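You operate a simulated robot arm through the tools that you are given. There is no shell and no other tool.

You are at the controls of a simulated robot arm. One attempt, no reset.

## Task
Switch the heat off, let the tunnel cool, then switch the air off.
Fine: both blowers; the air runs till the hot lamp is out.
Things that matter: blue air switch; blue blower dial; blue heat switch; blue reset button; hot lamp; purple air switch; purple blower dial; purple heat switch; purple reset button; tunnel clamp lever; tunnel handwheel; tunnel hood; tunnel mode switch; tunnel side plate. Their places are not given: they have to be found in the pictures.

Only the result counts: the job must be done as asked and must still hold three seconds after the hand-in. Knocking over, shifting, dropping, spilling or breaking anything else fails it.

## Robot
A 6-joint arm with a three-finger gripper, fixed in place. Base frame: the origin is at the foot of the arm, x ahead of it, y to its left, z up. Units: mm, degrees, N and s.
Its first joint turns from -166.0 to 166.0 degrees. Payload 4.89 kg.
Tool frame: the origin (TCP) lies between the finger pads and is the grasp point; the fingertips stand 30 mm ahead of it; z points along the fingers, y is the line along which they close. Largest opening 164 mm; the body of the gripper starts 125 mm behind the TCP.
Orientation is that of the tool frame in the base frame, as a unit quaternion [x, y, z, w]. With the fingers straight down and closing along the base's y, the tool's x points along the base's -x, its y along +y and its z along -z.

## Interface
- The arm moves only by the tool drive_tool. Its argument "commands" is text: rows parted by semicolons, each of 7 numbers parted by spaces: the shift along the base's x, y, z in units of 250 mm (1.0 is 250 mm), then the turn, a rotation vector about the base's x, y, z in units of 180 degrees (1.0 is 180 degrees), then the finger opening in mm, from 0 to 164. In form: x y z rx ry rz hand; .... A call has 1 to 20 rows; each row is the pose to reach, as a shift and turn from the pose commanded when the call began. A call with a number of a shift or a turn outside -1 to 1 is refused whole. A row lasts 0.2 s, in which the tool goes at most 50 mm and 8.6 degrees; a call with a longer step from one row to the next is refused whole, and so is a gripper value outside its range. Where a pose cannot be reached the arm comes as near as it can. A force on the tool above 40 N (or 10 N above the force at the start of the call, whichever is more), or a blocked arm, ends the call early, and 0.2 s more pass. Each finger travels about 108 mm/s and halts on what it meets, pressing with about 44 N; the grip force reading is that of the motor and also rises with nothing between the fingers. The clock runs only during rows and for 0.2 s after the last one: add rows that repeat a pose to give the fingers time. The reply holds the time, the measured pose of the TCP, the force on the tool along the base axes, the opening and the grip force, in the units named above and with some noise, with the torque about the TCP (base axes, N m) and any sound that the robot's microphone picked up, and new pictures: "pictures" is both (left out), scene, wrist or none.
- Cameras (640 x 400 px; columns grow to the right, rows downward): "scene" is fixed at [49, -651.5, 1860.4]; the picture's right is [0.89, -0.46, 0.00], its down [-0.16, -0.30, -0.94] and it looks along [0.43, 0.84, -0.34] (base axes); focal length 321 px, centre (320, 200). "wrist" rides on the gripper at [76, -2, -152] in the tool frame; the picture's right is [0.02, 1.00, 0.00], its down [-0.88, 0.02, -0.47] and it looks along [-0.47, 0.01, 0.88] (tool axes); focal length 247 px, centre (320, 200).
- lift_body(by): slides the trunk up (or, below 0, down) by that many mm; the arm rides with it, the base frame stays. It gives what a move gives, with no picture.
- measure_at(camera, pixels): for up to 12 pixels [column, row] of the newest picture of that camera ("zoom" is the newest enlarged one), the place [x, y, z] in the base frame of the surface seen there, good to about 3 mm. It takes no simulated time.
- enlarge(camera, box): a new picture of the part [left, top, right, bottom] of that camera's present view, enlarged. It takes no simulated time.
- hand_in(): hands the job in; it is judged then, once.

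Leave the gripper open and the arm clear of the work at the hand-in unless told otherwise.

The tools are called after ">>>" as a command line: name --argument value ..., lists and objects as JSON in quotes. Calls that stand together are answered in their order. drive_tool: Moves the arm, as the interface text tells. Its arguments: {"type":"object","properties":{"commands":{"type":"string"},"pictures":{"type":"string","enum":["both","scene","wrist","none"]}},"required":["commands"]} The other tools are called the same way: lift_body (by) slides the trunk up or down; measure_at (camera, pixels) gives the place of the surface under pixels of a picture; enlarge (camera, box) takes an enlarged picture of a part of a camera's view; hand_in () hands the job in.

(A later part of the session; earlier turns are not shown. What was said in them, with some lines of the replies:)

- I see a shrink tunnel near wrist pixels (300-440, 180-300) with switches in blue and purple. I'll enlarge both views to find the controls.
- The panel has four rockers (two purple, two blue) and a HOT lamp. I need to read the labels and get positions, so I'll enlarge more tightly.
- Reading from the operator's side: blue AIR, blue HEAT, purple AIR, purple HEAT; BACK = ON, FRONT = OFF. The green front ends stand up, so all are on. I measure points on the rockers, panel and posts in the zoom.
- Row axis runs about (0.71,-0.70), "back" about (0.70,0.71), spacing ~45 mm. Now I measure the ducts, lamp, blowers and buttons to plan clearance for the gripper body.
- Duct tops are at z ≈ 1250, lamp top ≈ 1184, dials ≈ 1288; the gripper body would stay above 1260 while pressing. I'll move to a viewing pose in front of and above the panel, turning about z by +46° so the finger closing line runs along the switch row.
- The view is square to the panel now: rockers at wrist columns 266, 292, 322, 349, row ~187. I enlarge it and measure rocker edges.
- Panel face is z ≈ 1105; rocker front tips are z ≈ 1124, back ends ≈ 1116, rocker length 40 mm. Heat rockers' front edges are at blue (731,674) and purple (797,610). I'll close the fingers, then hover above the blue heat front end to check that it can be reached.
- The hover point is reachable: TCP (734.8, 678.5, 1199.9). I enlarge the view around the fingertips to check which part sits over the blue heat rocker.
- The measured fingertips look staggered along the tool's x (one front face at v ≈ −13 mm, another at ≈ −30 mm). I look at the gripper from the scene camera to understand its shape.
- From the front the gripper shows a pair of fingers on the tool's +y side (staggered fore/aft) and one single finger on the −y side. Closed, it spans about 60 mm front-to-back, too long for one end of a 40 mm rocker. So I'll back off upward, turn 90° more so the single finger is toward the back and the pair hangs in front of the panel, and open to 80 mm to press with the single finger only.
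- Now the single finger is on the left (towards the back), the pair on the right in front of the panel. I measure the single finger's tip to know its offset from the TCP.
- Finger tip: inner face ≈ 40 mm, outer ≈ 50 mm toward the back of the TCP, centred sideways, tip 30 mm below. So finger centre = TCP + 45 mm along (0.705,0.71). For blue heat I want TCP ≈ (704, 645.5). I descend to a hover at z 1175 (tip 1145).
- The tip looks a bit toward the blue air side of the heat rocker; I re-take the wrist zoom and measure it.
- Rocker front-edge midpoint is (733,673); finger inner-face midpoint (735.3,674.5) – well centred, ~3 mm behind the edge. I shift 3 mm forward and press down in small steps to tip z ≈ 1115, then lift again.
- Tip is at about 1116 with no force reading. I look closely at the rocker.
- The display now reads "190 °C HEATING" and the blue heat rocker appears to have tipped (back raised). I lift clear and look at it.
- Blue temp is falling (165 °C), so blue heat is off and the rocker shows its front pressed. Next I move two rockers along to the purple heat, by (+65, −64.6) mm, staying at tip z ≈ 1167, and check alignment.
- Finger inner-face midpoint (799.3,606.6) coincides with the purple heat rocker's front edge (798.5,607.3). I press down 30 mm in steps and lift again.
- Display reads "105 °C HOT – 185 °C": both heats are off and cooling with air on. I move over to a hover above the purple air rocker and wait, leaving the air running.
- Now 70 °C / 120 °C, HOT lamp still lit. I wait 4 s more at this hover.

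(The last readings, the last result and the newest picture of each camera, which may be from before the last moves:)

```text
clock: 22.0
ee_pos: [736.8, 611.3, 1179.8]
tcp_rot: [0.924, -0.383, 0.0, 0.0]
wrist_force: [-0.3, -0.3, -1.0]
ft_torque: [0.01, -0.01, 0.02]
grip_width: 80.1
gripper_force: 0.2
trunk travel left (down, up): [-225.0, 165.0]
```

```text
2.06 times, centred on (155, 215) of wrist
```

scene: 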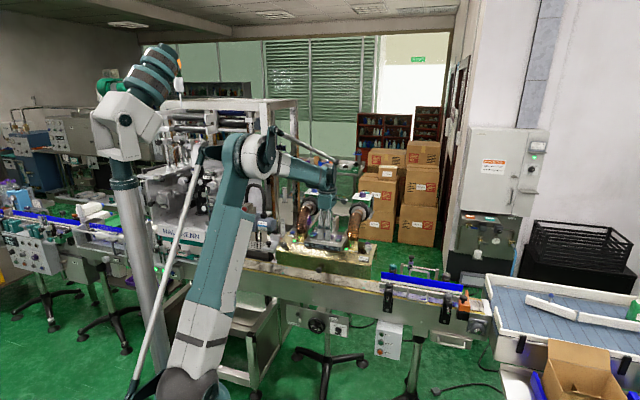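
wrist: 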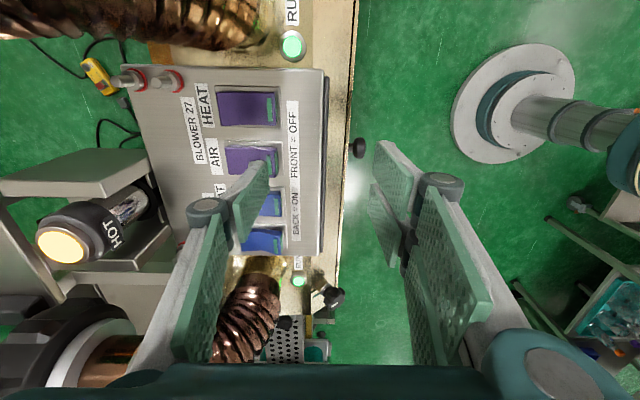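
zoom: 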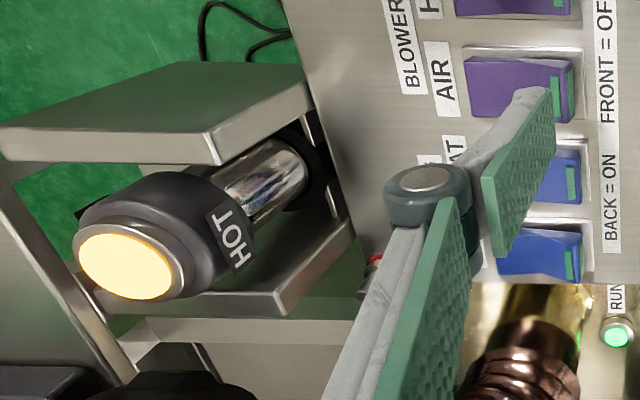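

45 °C / 70 °C and the HOT lamp is still lit. I keep waiting.

>>> drive_tool --commands "0 0 0 0 0 0 80; 0 0 0 0 0 0 80; 0 0 0 0 0 0 80; 0 0 0 0 0 0 80; 0 0 0 0 0 0 80; 0 0 0 0 0 0 80; 0 0 0 0 0 0 80; 0 0 0 0 0 0 80; 0 0 0 0 0 0 80; 0 0 0 0 0 0 80; 0 0 0 0 0 0 80; 0 0 0 0 0 0 80; 0 0 0 0 0 0 80; 0 0 0 0 0 0 80; 0 0 0 0 0 0 80; 0 0 0 0 0 0 80; 0 0 0 0 0 0 80; 0 0 0 0 0 0 80; 0 0 0 0 0 0 80; 0 0 0 0 0 0 80" --pictures "both"

>>> enlarge --camera "scene" --box '[305, 205, 355, 250]'

>>> enlarge --camera "wrist" --box '[0, 130, 310, 300]'

```text
clock: 26.2
ee_pos: [736.7, 611.6, 1181.0]
tcp_rot: [0.924, -0.383, 0.001, 0.0]
wrist_force: [0.8, -0.5, 1.1]
ft_torque: [-0.01, -0.01, 0.0]
grip_width: 80.1
gripper_force: 0.1
trunk travel left (down, up): [-225.0, 165.0]
```

scene: 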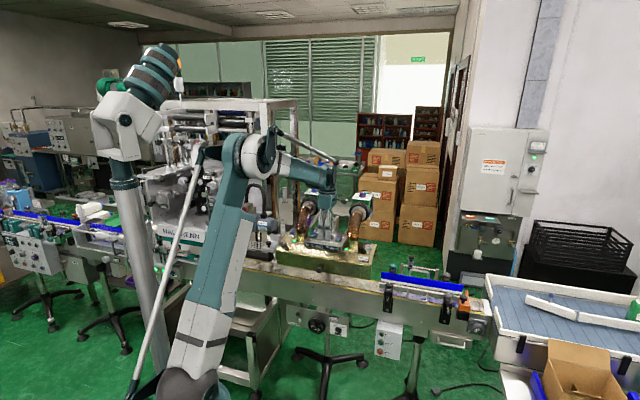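
wrist: 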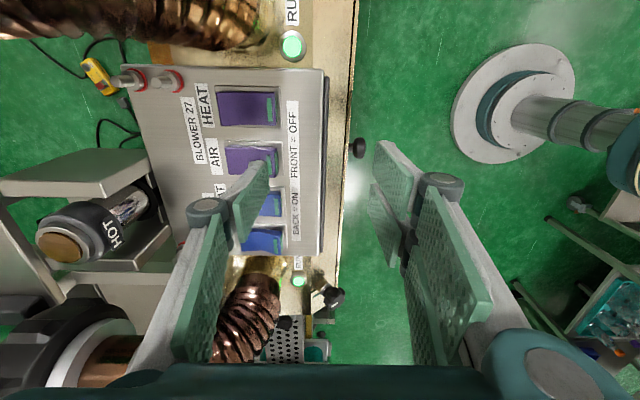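

```text
8.89 times, centred on (330, 228) of scene
```

zoom: 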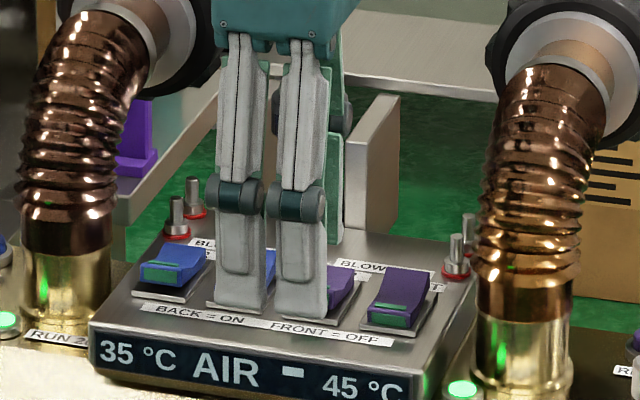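

```text
2.06 times, centred on (155, 215) of wrist
```

zoom: 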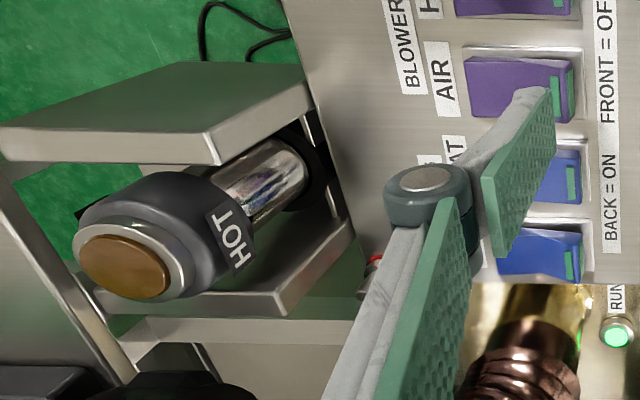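

The HOT lamp is out and the display reads "35 °C AIR – 45 °C". I check alignment over the purple air rocker before pressing.

>>> enlarge --camera "wrist" --box '[200, 130, 310, 225]'

>>> measure_at --camera "zoom" --pixels '[[368, 140], [366, 150], [378, 240], [376, 262], [406, 90], [397, 98], [408, 190], [400, 185], [404, 150], [410, 100], [430, 60], [430, 185]]'

```text
4.21 times, centred on (255, 178) of wrist
```

zoom: 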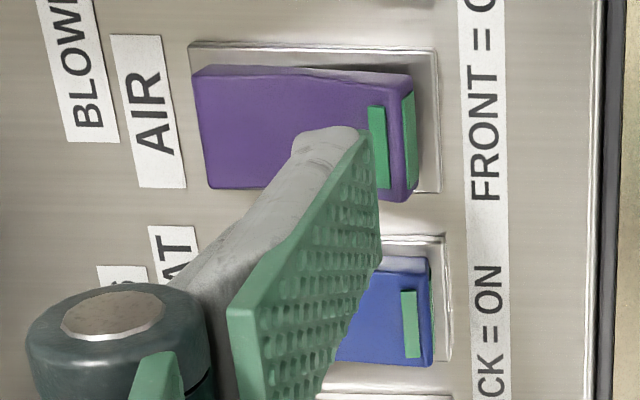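

```text
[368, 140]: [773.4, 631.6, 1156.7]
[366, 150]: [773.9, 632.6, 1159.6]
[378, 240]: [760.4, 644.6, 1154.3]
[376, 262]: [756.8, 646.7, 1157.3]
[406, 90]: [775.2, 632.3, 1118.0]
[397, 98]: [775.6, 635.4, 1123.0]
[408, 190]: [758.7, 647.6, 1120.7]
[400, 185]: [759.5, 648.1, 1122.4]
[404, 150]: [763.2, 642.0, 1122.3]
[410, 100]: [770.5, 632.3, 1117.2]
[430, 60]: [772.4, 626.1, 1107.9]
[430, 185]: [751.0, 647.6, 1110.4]
```

Finger inner face (766.9,638.1) vs rocker front edge (767,640): good. I wait a bit longer for margin, then press the purple air front end down to the same depth and lift.

>>> drive_tool --commands "0.003 0.004 0 0 0 0 80; 0.003 0.004 0 0 0 0 80; 0.003 0.004 0 0 0 0 80; 0.003 0.004 0 0 0 0 80; 0.003 0.004 0 0 0 0 80; 0.003 0.004 0 0 0 0 80; 0.003 0.004 -0.06 0 0 0 80; 0.003 0.004 -0.084 0 0 0 80; 0.003 0.004 -0.096 0 0 0 80; 0.003 0.004 -0.108 0 0 0 80; 0.003 0.004 -0.12 0 0 0 80; 0.003 0.004 -0.13 0 0 0 80; 0.003 0.004 -0.14 0 0 0 80; 0.003 0.004 -0.14 0 0 0 80; 0.003 0.004 -0.06 0 0 0 80; 0.003 0.004 0.06 0 0 0 80" --pictures "both"

>>> enlarge --camera "scene" --box '[305, 205, 355, 250]'

>>> enlarge --camera "wrist" --box '[0, 60, 340, 300]'

```text
clock: 29.6
ee_pos: [735.7, 613.8, 1194.5]
tcp_rot: [0.924, -0.383, 0.0, 0.0]
wrist_force: [0.3, 0.7, -0.4]
ft_torque: [-0.06, 0.08, -0.01]
grip_width: 79.8
gripper_force: 0.1
trunk travel left (down, up): [-225.0, 165.0]
```

scene: 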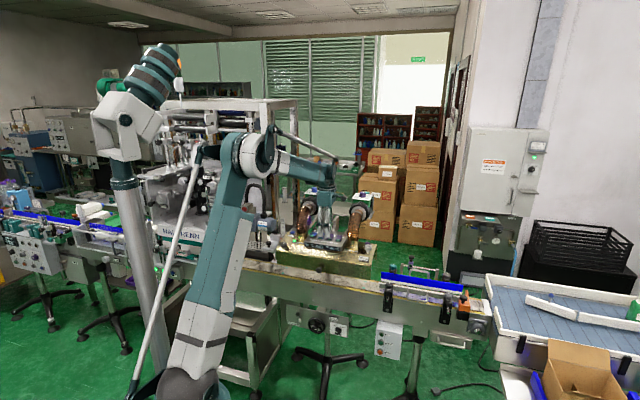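
wrist: 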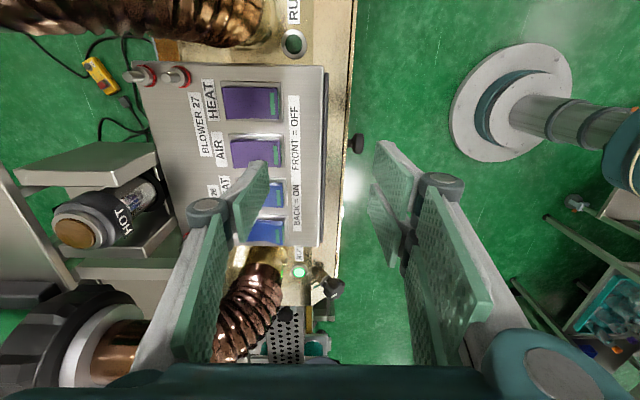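

```text
8.89 times, centred on (330, 228) of scene
```

zoom: 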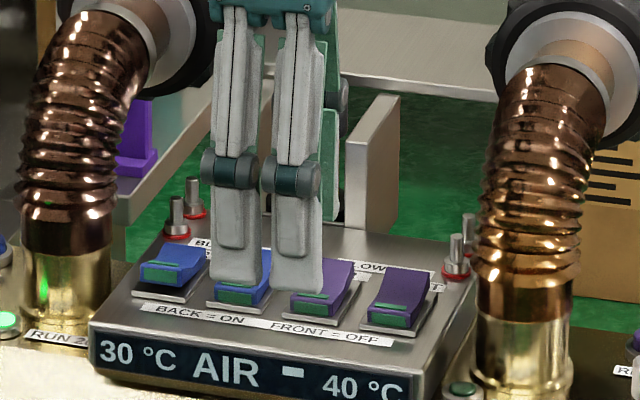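

```text
1.67 times, centred on (170, 180) of wrist
```

zoom: 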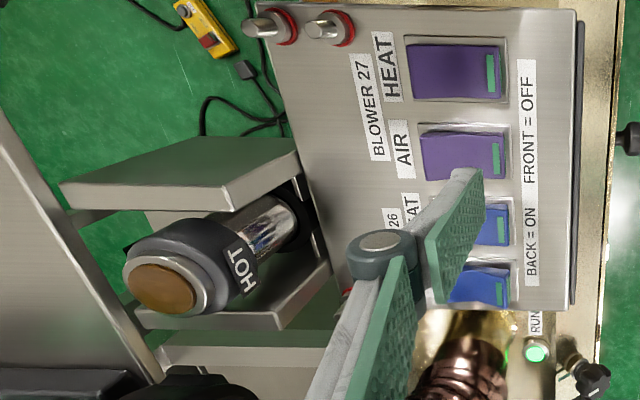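

Purple RUN lamp is out, HOT lamp still out, blue air still on. I move two rockers over to the blue air at (−64.2, +64) mm and hover at tip 1150.

>>> drive_tool --commands "-0.086 0.0855 0 0 0 0 80; -0.172 0.171 0 0 0 0 80; -0.2568 0.256 0 0 0 0 80; -0.2568 0.256 -0.06 0 0 0 80; -0.2568 0.256 -0.06 0 0 0 80" --pictures "both"

>>> enlarge --camera "wrist" --box '[200, 130, 310, 225]'

```text
clock: 30.8
ee_pos: [670.2, 676.2, 1178.4]
tcp_rot: [0.924, -0.383, 0.0, 0.0]
wrist_force: [0.0, 0.0, -0.5]
ft_torque: [-0.06, -0.04, 0.02]
grip_width: 79.7
gripper_force: 0.0
trunk travel left (down, up): [-225.0, 165.0]
```

scene: 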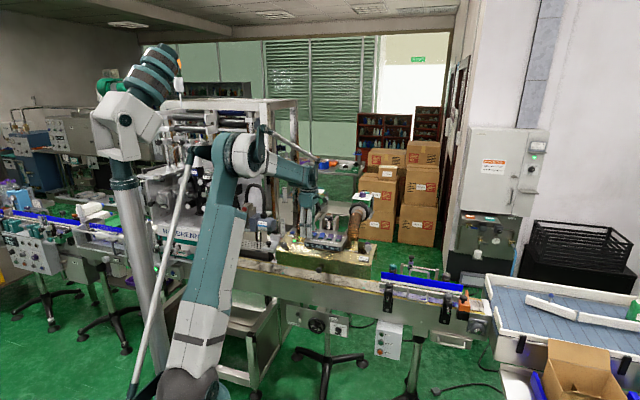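
wrist: 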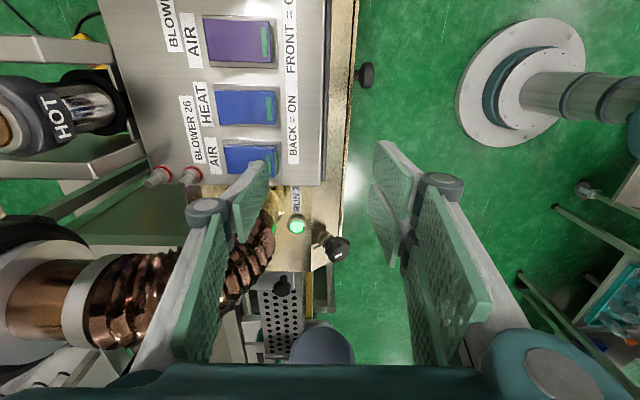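

```text
4.21 times, centred on (255, 178) of wrist
```

zoom: 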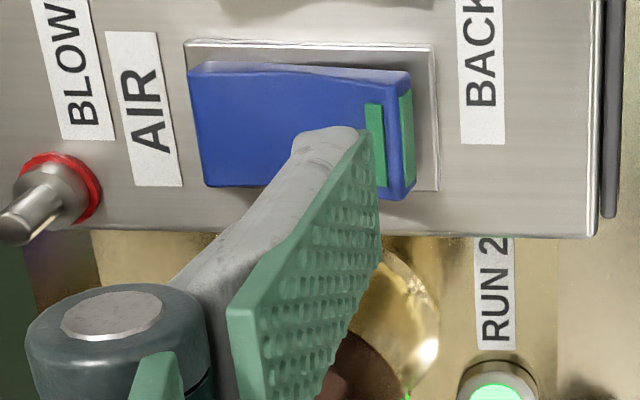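

>>> measure_at --camera "zoom" --pixels '[[368, 140], [366, 150], [378, 240], [376, 262], [404, 90], [395, 98], [406, 188], [398, 183], [402, 150], [330, 132], [425, 60], [425, 185]]'

>>> enlarge --camera "scene" --box '[285, 180, 365, 255]'

```text
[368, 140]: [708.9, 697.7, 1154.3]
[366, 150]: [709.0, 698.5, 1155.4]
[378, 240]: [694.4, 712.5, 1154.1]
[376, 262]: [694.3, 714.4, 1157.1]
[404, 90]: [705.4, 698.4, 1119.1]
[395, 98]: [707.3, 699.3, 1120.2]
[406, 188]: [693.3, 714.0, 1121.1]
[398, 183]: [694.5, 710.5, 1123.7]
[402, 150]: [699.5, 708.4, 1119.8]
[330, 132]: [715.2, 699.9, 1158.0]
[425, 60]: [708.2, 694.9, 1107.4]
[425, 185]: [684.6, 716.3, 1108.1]
```

```text
5.33 times, centred on (325, 218) of scene
```

zoom: 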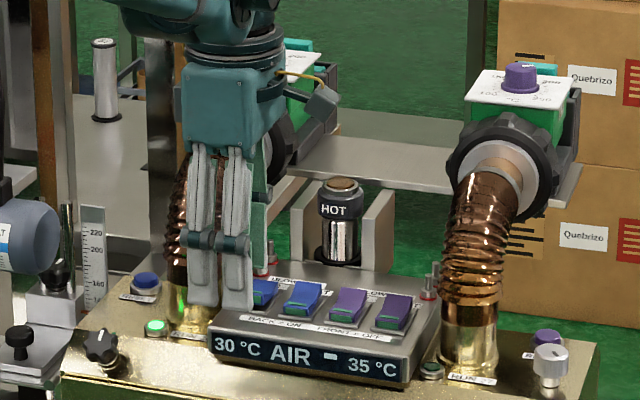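

Aligned: finger inner face (701.7,705.1) vs front edge (699.4,706.2); display shows 30/35 °C and HOT lamp out. I press the blue air front end and lift.

>>> drive_tool --commands "0 0 -0.06 0 0 0 80; 0 0 -0.084 0 0 0 80; 0 0 -0.096 0 0 0 80; 0 0 -0.108 0 0 0 80; 0 0 -0.12 0 0 0 80; 0 0 -0.13 0 0 0 80; 0 0 -0.14 0 0 0 80; 0 0 -0.14 0 0 0 80; 0 0 -0.06 0 0 0 80; 0 0 0.06 0 0 0 80" --pictures "both"

>>> enlarge --camera "scene" --box '[285, 180, 365, 255]'

>>> enlarge --camera "wrist" --box '[100, 0, 380, 260]'

```text
clock: 33.0
ee_pos: [670.3, 674.2, 1193.3]
tcp_rot: [0.924, -0.383, 0.0, -0.001]
wrist_force: [0.7, 0.7, 0.3]
ft_torque: [-0.09, 0.06, -0.04]
grip_width: 80.1
gripper_force: 0.1
trunk travel left (down, up): [-225.0, 165.0]
```

scene: 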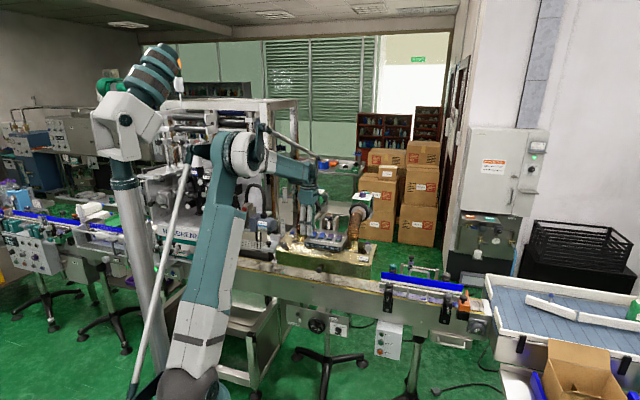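
wrist: 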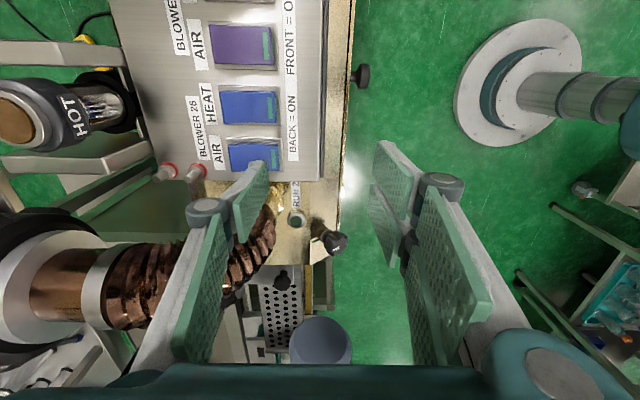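

```text
5.33 times, centred on (325, 218) of scene
```

zoom: 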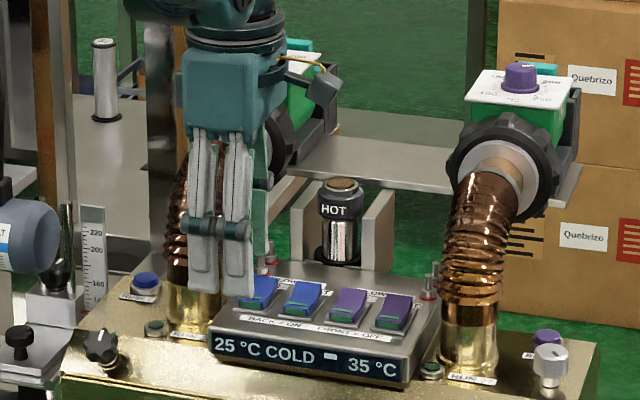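

```text
1.54 times, centred on (240, 130) of wrist
```

zoom: 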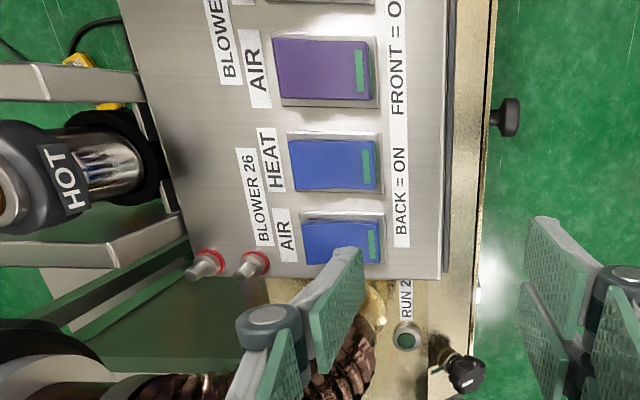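

Display reads "25 °C COLD – 35 °C", both RUN lamps out, HOT lamp out. I retract upward and back, opening the gripper, then do a final check.

>>> drive_tool --commands "0 0 0.16 0 0 0 80; 0 0 0.32 0 0 0 80; 0 0 0.48 0 0 0 80; 0 0 0.64 0 0 0 80; -0.1 -0.1 0.72 0 0 0 80; -0.2 -0.2 0.8 0 0 0 100; -0.32 -0.3 0.84 0 0 0 120; -0.44 -0.4 0.88 0 0 0 140; -0.56 -0.5 0.9 0 0 0 164; -0.68 -0.6 0.9 0 0 0 164; -0.68 -0.6 0.9 0 0 0 164; -0.68 -0.6 0.9 0 0 0 164" --pictures "both"

>>> enlarge --camera "scene" --box '[285, 180, 385, 265]'

>>> enlarge --camera "scene" --box '[300, 210, 350, 255]'

```text
clock: 35.6
ee_pos: [499.2, 526.9, 1419.7]
tcp_rot: [0.924, -0.383, 0.0, 0.0]
wrist_force: [-0.1, -0.2, 0.4]
ft_torque: [0.02, -0.04, -0.01]
grip_width: 163.9
gripper_force: 0.1
trunk travel left (down, up): [-225.0, 165.0]
```

scene: 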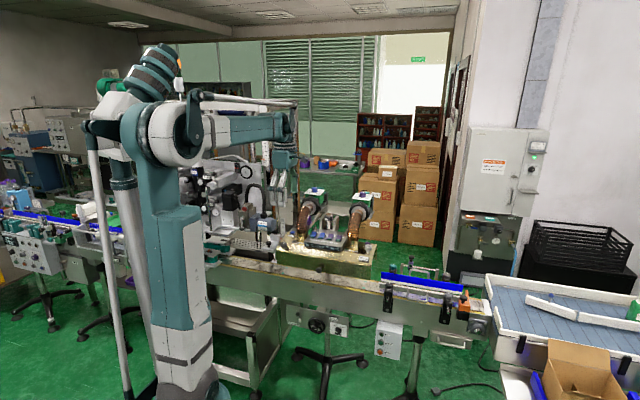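
wrist: 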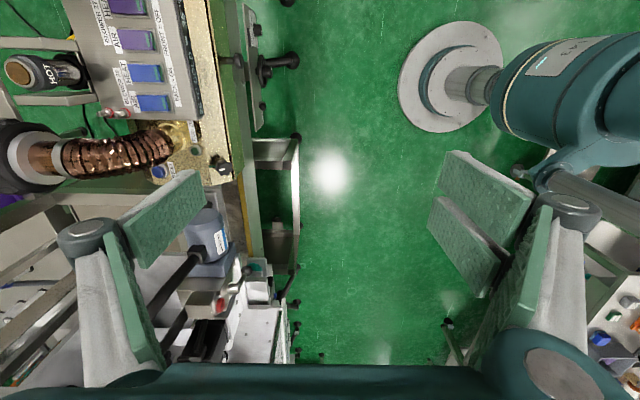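

```text
4.71 times, centred on (335, 222) of scene
```

zoom: 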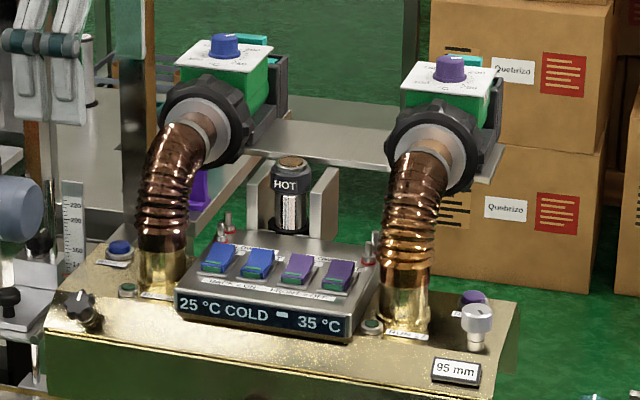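

```text
8.89 times, centred on (325, 232) of scene
```

zoom: 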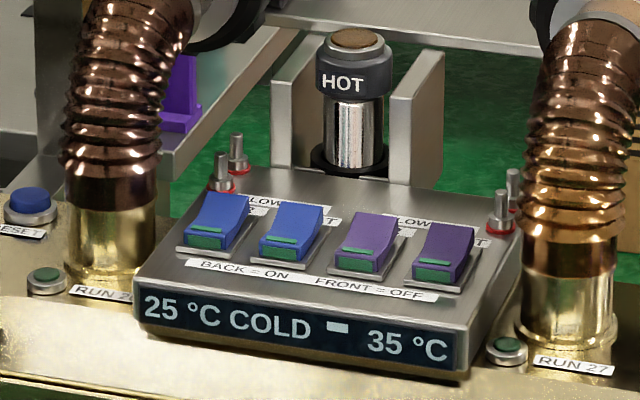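

All four rockers are pressed at the front (OFF), both RUN lamps and the HOT lamp are out, and the display says COLD (25/35 °C). The dials, reset buttons and other parts look unchanged. The gripper is open and the arm is clear, so I'm handing in.

>>> hand_in

```text
The job is handed in.
```

The tunnel is shut down as asked, and I've handed the job in; no verdict came back.

- **Heat:** I switched off the blue heat first, then the purple heat, with both blowers still running.
- **Cooling:** The air stayed on until the hot lamp went out. The display then read 35 °C and 45 °C, with "AIR" in place of "HOT".
- **Air:** After that I switched off the purple air, then the blue air.

In the last picture all four switches were at OFF, and both run lamps and the hot lamp were out. The display read "25 °C COLD" on the left and 35 °C on the right. The dials, reset buttons and other parts in view looked unchanged. The gripper was left open with the arm clear of the tunnel.
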